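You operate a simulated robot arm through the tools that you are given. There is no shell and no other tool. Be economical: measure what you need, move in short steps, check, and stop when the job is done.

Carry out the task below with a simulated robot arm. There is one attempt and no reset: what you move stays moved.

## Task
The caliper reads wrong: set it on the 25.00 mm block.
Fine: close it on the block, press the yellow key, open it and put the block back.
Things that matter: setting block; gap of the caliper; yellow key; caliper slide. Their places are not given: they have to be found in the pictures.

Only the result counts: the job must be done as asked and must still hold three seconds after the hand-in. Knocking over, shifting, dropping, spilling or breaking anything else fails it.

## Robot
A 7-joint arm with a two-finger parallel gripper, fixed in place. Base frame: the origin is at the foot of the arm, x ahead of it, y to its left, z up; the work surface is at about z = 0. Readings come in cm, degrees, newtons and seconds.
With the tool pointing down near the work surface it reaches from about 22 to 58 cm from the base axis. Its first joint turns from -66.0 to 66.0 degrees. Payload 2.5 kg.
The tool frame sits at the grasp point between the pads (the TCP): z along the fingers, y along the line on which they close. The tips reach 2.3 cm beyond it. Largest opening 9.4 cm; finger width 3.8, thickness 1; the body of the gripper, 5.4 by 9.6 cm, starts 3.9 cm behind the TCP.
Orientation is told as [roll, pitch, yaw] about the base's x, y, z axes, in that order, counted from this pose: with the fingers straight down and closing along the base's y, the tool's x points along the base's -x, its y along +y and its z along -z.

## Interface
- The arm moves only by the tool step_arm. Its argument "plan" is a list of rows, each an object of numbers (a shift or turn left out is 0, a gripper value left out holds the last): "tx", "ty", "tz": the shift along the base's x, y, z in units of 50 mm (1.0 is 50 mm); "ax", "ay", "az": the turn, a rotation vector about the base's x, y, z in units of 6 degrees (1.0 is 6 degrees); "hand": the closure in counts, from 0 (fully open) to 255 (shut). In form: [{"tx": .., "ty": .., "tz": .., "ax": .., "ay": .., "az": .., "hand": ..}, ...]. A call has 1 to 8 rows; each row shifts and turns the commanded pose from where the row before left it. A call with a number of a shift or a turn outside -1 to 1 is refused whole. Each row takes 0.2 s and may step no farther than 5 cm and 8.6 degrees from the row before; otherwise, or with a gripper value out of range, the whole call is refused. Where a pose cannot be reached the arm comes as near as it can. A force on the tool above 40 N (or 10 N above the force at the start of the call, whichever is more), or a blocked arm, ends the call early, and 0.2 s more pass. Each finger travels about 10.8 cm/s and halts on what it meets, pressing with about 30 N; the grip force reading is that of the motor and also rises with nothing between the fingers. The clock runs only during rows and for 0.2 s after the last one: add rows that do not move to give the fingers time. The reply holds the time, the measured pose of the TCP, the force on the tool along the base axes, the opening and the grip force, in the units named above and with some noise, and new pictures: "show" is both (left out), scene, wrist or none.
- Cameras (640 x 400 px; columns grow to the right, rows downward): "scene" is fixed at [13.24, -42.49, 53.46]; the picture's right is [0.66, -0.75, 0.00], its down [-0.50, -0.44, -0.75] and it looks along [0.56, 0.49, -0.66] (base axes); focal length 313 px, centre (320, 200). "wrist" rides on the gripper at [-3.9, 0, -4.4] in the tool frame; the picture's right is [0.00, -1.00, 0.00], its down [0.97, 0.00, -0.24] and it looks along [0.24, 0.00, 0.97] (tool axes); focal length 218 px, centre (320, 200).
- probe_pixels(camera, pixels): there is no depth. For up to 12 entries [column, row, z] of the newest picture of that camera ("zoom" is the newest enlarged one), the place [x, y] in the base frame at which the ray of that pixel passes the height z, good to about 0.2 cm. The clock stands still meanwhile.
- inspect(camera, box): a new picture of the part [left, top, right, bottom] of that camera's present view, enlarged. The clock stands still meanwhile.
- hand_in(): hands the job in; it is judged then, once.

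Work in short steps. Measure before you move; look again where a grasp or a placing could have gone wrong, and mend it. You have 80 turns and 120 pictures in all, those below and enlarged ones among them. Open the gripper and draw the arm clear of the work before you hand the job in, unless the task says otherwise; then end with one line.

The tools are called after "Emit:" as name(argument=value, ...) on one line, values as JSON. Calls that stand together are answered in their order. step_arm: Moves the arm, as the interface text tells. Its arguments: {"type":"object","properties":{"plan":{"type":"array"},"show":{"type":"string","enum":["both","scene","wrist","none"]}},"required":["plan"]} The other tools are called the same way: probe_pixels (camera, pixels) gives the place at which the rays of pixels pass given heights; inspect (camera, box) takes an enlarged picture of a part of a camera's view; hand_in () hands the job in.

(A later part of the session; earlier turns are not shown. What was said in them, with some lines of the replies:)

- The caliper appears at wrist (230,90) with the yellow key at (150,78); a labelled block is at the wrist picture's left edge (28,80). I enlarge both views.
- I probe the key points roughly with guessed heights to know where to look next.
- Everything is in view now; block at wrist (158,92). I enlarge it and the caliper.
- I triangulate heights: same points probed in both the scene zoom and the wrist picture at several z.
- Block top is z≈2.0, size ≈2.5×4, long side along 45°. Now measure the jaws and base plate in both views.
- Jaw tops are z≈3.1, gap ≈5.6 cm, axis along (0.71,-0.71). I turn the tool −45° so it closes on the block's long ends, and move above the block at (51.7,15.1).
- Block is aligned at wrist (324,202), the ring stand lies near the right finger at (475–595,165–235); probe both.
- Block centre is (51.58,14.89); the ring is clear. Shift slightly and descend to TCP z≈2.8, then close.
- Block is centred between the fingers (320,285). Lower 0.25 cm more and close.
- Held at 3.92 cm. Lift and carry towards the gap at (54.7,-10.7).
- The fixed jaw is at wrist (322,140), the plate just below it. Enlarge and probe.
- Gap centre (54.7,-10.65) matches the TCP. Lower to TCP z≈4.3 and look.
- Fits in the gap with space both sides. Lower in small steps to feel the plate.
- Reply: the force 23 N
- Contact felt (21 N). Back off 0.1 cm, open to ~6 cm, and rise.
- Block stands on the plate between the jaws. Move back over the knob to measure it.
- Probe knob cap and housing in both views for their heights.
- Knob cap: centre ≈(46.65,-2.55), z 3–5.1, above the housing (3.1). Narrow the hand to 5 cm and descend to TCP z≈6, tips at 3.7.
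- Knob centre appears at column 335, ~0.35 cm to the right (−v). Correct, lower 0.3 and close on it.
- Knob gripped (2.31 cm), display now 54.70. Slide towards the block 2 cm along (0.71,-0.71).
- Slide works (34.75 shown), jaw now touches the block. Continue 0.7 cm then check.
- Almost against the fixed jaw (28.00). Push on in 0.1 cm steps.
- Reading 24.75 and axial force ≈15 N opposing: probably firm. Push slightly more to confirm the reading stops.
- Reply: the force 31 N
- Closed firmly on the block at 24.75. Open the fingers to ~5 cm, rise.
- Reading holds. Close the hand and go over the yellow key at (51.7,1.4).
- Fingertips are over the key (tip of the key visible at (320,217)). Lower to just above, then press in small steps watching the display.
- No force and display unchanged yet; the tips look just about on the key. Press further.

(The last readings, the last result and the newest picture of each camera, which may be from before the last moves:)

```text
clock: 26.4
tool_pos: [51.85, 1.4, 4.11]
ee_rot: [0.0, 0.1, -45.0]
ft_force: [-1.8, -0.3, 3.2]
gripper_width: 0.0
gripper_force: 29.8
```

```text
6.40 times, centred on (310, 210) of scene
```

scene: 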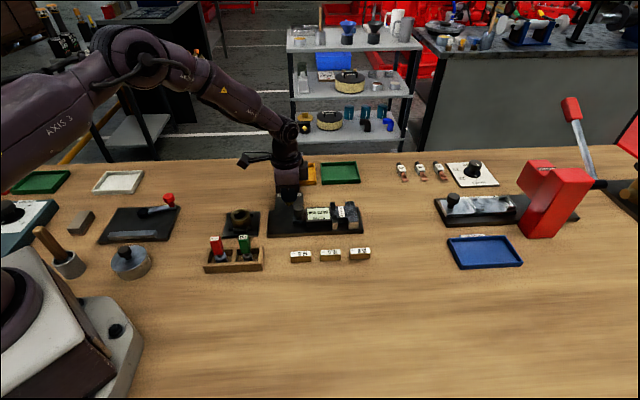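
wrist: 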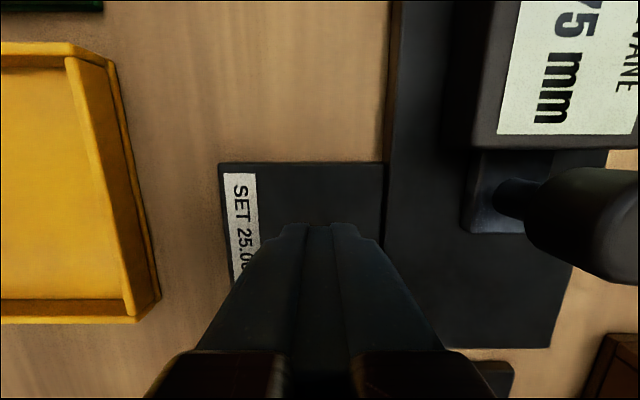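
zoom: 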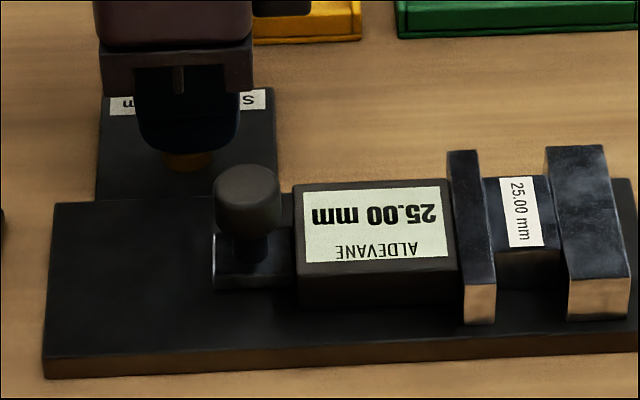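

Display shows 25.00: set. Rise, open to 5 cm and return over the knob at (48.65,-4.85).

Emit:
step_arm(plan=[{"tz": 0.6}, {"tz": 0.9}, {"tx": -0.32, "ty": -0.63, "hand": 119}, {"tx": -0.32, "ty": -0.62}, {"tz": -0.55}, {"tz": -0.5}, {}])

```text
clock: 28.0
tool_pos: [48.62, -4.97, 6.33]
ee_rot: [0.0, 0.0, -44.9]
ft_force: [-0.3, 0.2, -0.8]
gripper_width: 5.03
gripper_force: 0.0
```

scene: 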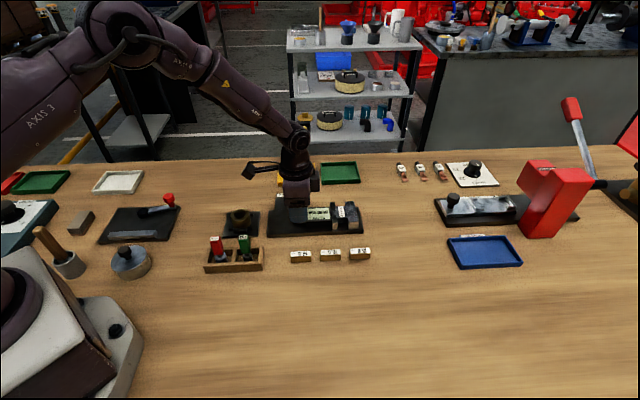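
wrist: 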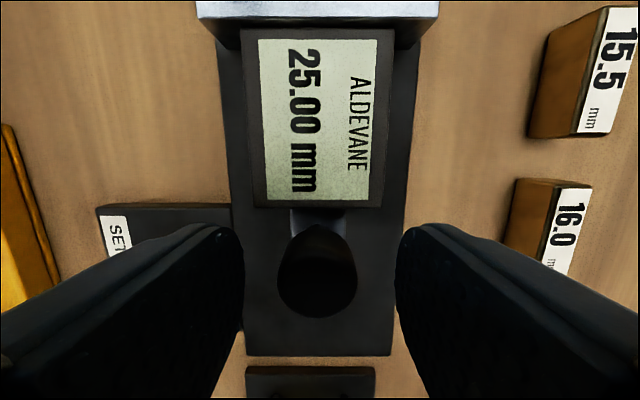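

Knob centred (317,270). Lower 0.25, grip, and pull back 2.8 cm.

Emit:
step_arm(plan=[{"tz": -0.05, "hand": 150}, {"hand": 200}, {"hand": 220}, {}], show="none")

Emit:
step_arm(plan=[{"tx": -0.07, "ty": 0.07}, {"tx": -0.07, "ty": 0.07}, {"tx": -0.07, "ty": 0.07}, {"tx": -0.07, "ty": 0.07}, {"tx": -0.06, "ty": 0.06}, {"tx": -0.06, "ty": 0.06}, {}])

Emit:
inspect(camera="scene", box=[240, 170, 380, 250])

```text
clock: 29.0
tool_pos: [48.7, -4.88, 6.17]
ee_rot: [0.1, -0.1, -44.9]
ft_force: [5.0, 4.9, -2.1]
gripper_width: 2.3
gripper_force: 44.8
```

```text
clock: 30.6
tool_pos: [46.53, -2.69, 6.18]
ee_rot: [0.1, 0.0, -44.9]
ft_force: [12.4, 12.5, -13.8]
gripper_width: 2.29
gripper_force: 44.7
```

scene: 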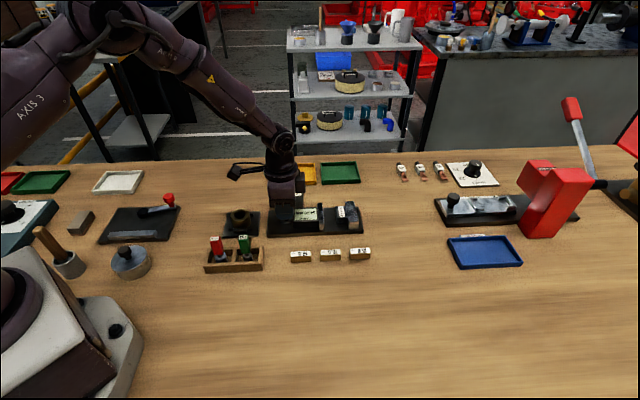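
wrist: 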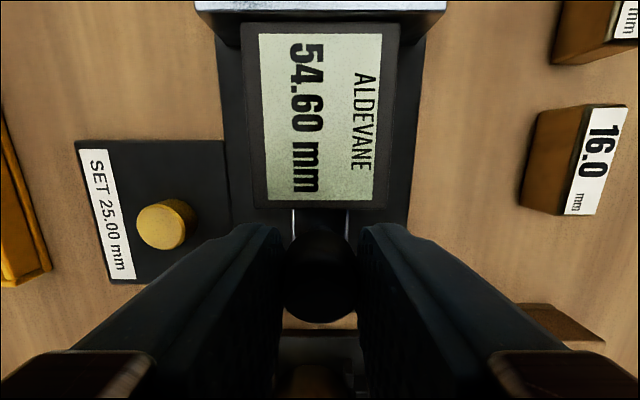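

```text
4.57 times, centred on (310, 210) of scene
```

zoom: 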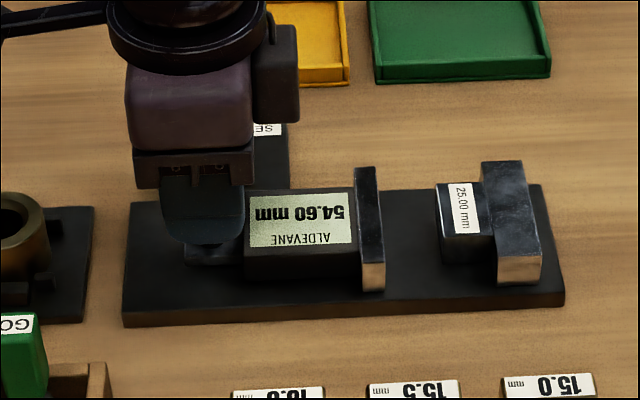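

Opened to 54.60. Release the knob, rise, and look over the gap from (55.0,-11.0).

Emit:
step_arm(plan=[{"hand": 160}, {"hand": 110}, {}, {"tz": 0.6}, {"tz": 0.8}, {"tx": 0.6, "ty": -0.6}, {"tx": 0.6, "ty": -0.6}, {}], show="none")

Emit:
step_arm(plan=[{"tx": 0.5, "ty": -0.46, "hand": 70}, {}, {}])

Emit:
inspect(camera="wrist", box=[240, 90, 400, 250])

```text
clock: 32.4
tool_pos: [52.69, -9.08, 13.3]
ee_rot: [0.1, 0.0, -44.9]
ft_force: [0.3, -0.6, 0.0]
gripper_width: 5.34
gripper_force: 0.1
```

```text
clock: 33.2
tool_pos: [55.16, -11.39, 13.15]
ee_rot: [-0.1, 0.0, -44.9]
ft_force: [0.6, -0.3, -0.4]
gripper_width: 6.81
gripper_force: 0.1
```

scene: 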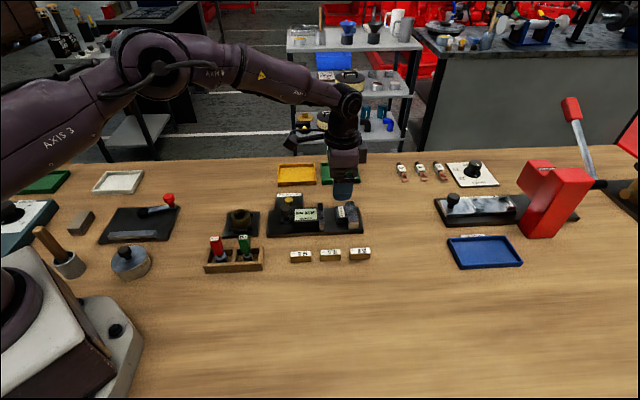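
wrist: 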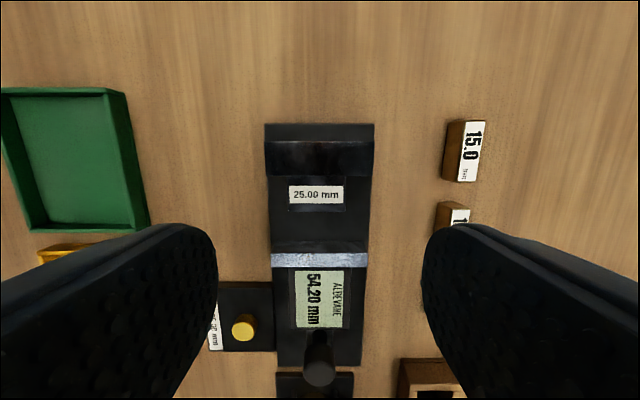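

```text
2.50 times, centred on (320, 170) of wrist
```

zoom: 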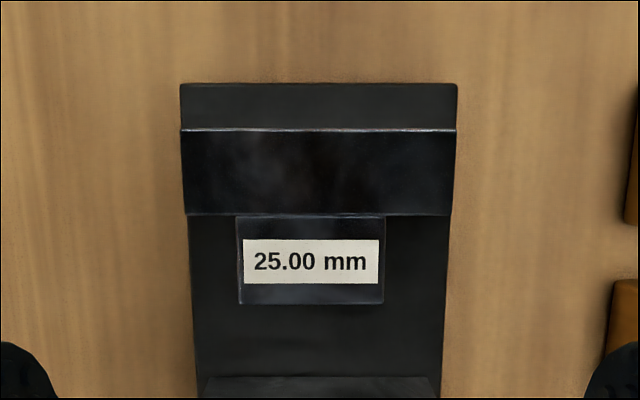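

Block sits against the fixed jaw at (316,194). Probe its edges.

Emit:
probe_pixels(camera="zoom", pixels=[[238, 303, 3.1], [384, 303, 3.1], [238, 217, 3.1], [384, 217, 3.1], [188, 215, 3.1], [450, 215, 3.1]])

Emit:
probe_pixels(camera="wrist", pixels=[[272, 254, 3.1], [366, 254, 3.1], [272, 254, 3.1]])

```text
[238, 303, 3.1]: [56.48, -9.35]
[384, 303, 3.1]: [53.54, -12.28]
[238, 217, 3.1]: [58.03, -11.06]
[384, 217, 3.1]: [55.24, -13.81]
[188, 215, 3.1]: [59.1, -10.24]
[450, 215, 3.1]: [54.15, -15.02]
```

```text
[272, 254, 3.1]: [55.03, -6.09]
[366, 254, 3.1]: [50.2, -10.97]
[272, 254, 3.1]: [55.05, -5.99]
```

Block centre (55.82,-11.63). Aim TCP at (55.06,-10.94), keeping the fingers clear of the fixed jaw; descend to just above the jaw tops first.

Emit:
step_arm(plan=[{"tx": -0.02, "ty": 0.09, "tz": -0.4}, {"tz": -0.7}, {}], show="wrist")

```text
clock: 34.0
tool_pos: [55.27, -10.8, 7.52]
ee_rot: [0.1, -0.1, -45.0]
ft_force: [-0.3, -0.2, 0.3]
gripper_width: 6.82
gripper_force: 0.0
```

wrist: 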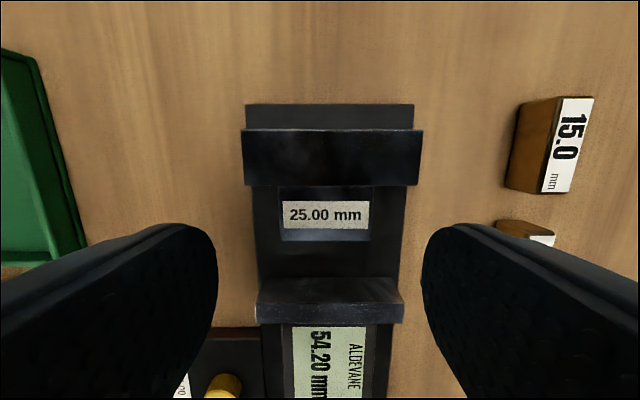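

Well lined up; shift 0.2 cm toward −v, descend to TCP z≈4.0.

Emit:
step_arm(plan=[{"tx": -0.035, "ty": -0.022, "tz": -0.2}, {"tz": -0.3}, {"tz": -0.2}, {}])

Emit:
inspect(camera="scene", box=[280, 170, 400, 250])

```text
clock: 35.0
tool_pos: [54.86, -10.78, 4.09]
ee_rot: [-0.1, 0.0, -45.0]
ft_force: [-0.6, 0.0, 0.0]
gripper_width: 6.82
gripper_force: 0.0
```

scene: 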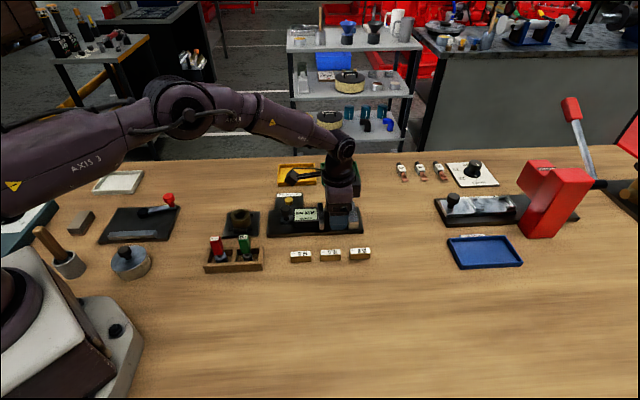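
wrist: 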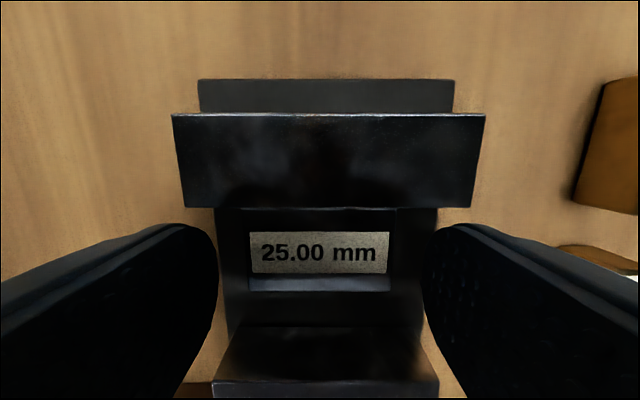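

```text
5.00 times, centred on (340, 210) of scene
```

zoom: 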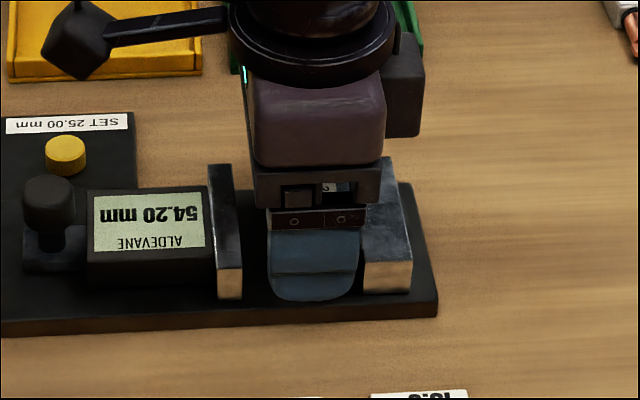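

Fingers straddle the block clear of both jaws. Close.

Emit:
step_arm(plan=[{"tz": -0.02, "hand": 110}, {"hand": 150}, {"hand": 190}, {}, {}], show="wrist")

```text
clock: 36.2
tool_pos: [54.96, -10.91, 4.02]
ee_rot: [-0.1, 0.0, -45.0]
ft_force: [0.6, 0.7, 0.0]
gripper_width: 3.94
gripper_force: 30.5
```

wrist: 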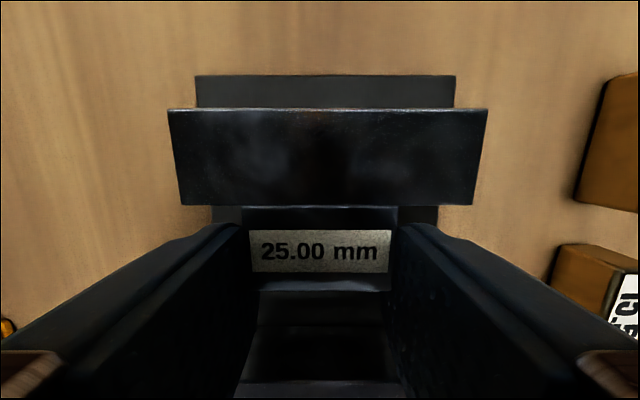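

Held at 3.94. Ease 0.3 cm off the fixed jaw while starting to lift, then carry back to the original spot (TCP target (50.82,15.63), as the block sits 1.08 cm ahead of the TCP).

Emit:
step_arm(plan=[{"tx": -0.04, "ty": 0.04, "tz": 0.04}, {"tz": 0.4}, {"tz": 0.7}, {"tz": 0.6}, {}], show="wrist")

Emit:
step_arm(plan=[{"tx": -0.112, "ty": 0.75}, {"tx": -0.112, "ty": 0.75}, {"tx": -0.112, "ty": 0.75}, {"tx": -0.112, "ty": 0.75}, {"tx": -0.112, "ty": 0.75}, {"tx": -0.112, "ty": 0.75}, {"tx": -0.112, "ty": 0.75}, {}])

```text
clock: 37.4
tool_pos: [54.64, -10.74, 12.71]
ee_rot: [0.0, 0.0, -45.1]
ft_force: [-0.6, -0.6, -1.3]
gripper_width: 3.95
gripper_force: 30.3
```

wrist: 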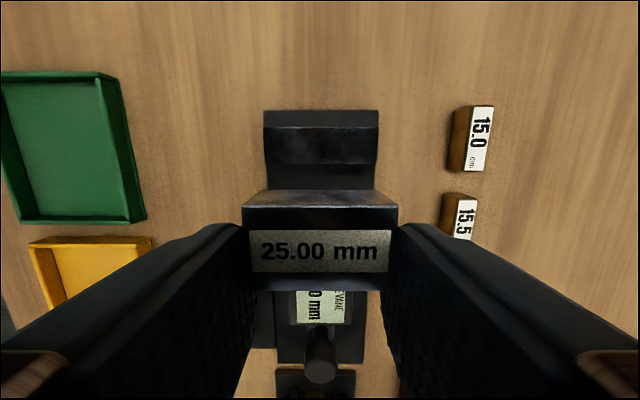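

```text
clock: 39.2
tool_pos: [50.76, 15.56, 12.65]
ee_rot: [0.0, 0.0, -45.0]
ft_force: [0.0, 1.2, -0.9]
gripper_width: 3.92
gripper_force: 29.6
```

scene: 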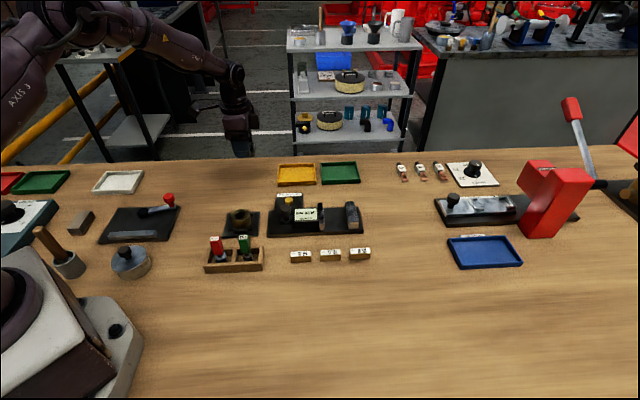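
wrist: 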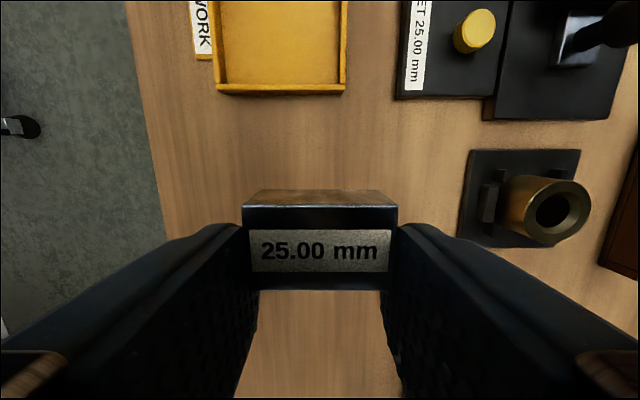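

Over the original spot. Descend to TCP z≈3.1.

Emit:
step_arm(plan=[{"tz": -0.7}, {"tz": -0.7}, {"tz": -0.4}, {"tz": -0.1}, {}])

Emit:
step_arm(plan=[{"tz": -0.03}, {}], show="none")

```text
clock: 40.4
tool_pos: [50.8, 15.58, 3.12]
ee_rot: [0.0, 0.0, -45.1]
ft_force: [0.2, 0.3, -1.1]
gripper_width: 3.93
gripper_force: 30.1
```

scene: 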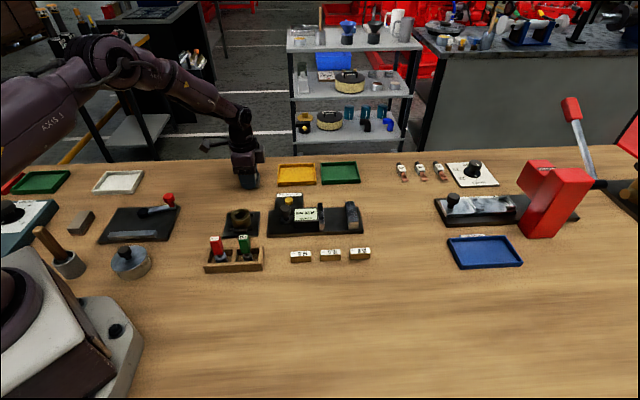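
wrist: 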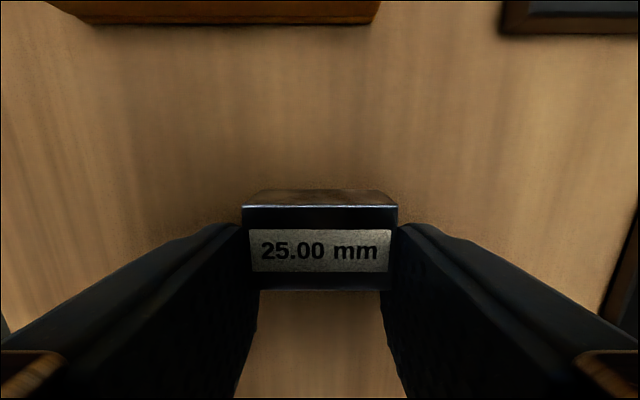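

```text
clock: 41.0
tool_pos: [50.67, 15.49, 3.07]
ee_rot: [0.0, -0.1, -45.1]
ft_force: [0.3, 0.4, -0.9]
gripper_width: 3.96
gripper_force: 29.9
```

No contact yet; lower in small steps to feel the table.

Emit:
step_arm(plan=[{"tz": -0.02}, {}], show="none")

Emit:
step_arm(plan=[{"tz": -0.02}, {}], show="none")

```text
clock: 41.6
tool_pos: [50.58, 15.51, 2.87]
ee_rot: [0.0, 0.1, -45.0]
ft_force: [0.4, 0.2, -0.8]
gripper_width: 3.95
gripper_force: 30.0
```

```text
clock: 42.2
tool_pos: [50.6, 15.51, 2.93]
ee_rot: [0.0, -0.1, -45.0]
ft_force: [0.2, 0.0, -0.9]
gripper_width: 3.91
gripper_force: 30.3
```

Emit:
step_arm(plan=[{"tz": -0.02}, {}], show="none")

Emit:
step_arm(plan=[{"tz": -0.02}, {}], show="none")

```text
clock: 42.8
tool_pos: [50.68, 15.53, 2.8]
ee_rot: [0.0, 0.0, -45.0]
ft_force: [-2.0, -1.5, 4.4]
gripper_width: 3.95
gripper_force: 30.3
```

```text
clock: 43.4
tool_pos: [50.71, 15.62, 2.84]
ee_rot: [0.2, -0.2, -45.1]
ft_force: [-7.4, -4.2, 20.0]
gripper_width: 3.94
gripper_force: 29.9
```

Table contact felt. Ease up 0.1 cm, open, rise and check.

Emit:
step_arm(plan=[{"tz": 0.025}, {"hand": 120}, {"hand": 60}, {}, {"tz": 0.4}, {"tz": 0.8}, {"tz": 0.8}, {}])

Emit:
inspect(camera="scene", box=[230, 155, 380, 250])

```text
clock: 45.2
tool_pos: [50.53, 15.51, 12.71]
ee_rot: [0.0, 0.0, -44.8]
ft_force: [0.1, -0.1, -0.6]
gripper_width: 7.17
gripper_force: 0.1
```

scene: 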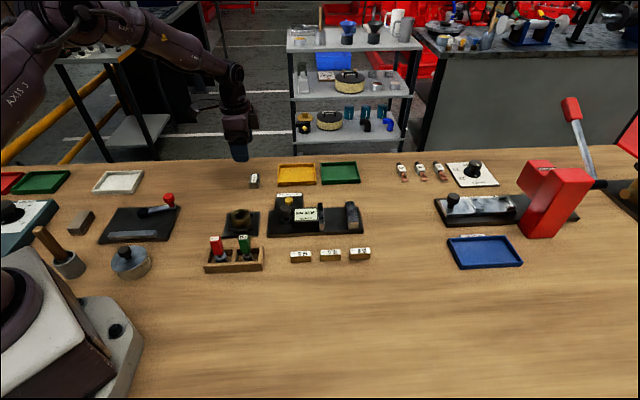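
wrist: 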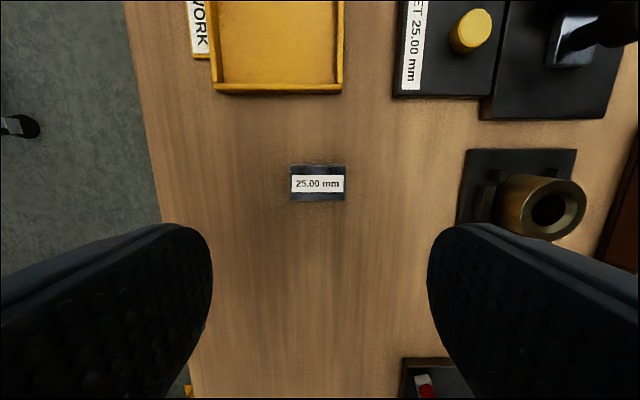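

```text
4.21 times, centred on (305, 202) of scene
```

zoom: 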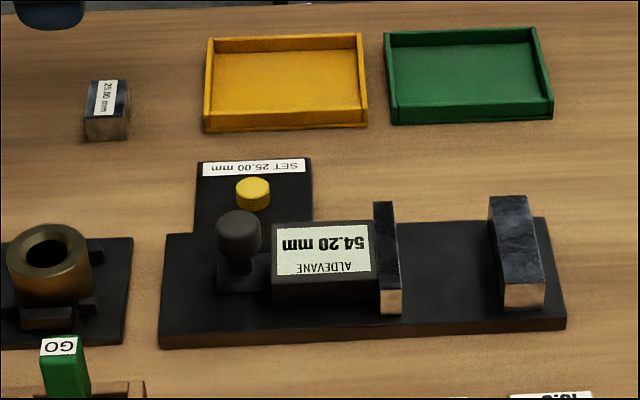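

Block is back at its first place (same pixels within ~2 in the zoom), caliper open showing 54.20. Draw the arm up and clear.

Emit:
step_arm(plan=[{"tz": 0.8, "hand": 0}, {"tz": 0.8}, {"tz": 0.8, "tx": -0.4}, {"tx": -0.6}, {}], show="scene")

```text
clock: 46.4
tool_pos: [45.75, 15.48, 24.89]
ee_rot: [0.0, 0.0, -44.9]
ft_force: [0.1, -0.2, 0.6]
gripper_width: 9.39
gripper_force: 0.1
```

scene: 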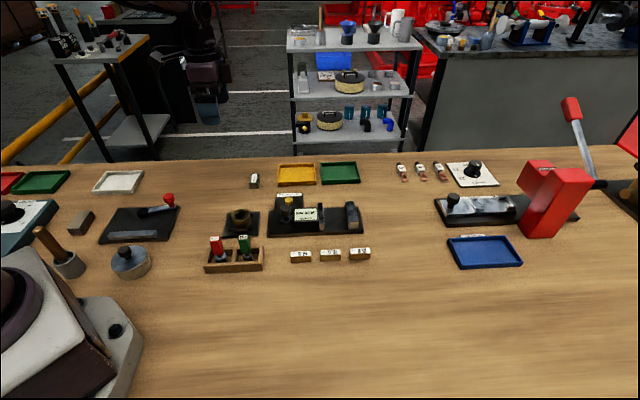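

All is in place and the arm is clear; hand in.

Emit:
hand_in()

```text
The job is handed in.
```

The caliper is set: closed on the 25.00 mm block it read 24.75, and after the yellow key it read 25.00. It is now open at 54.20, the block is back where it stood, and the arm is clear.
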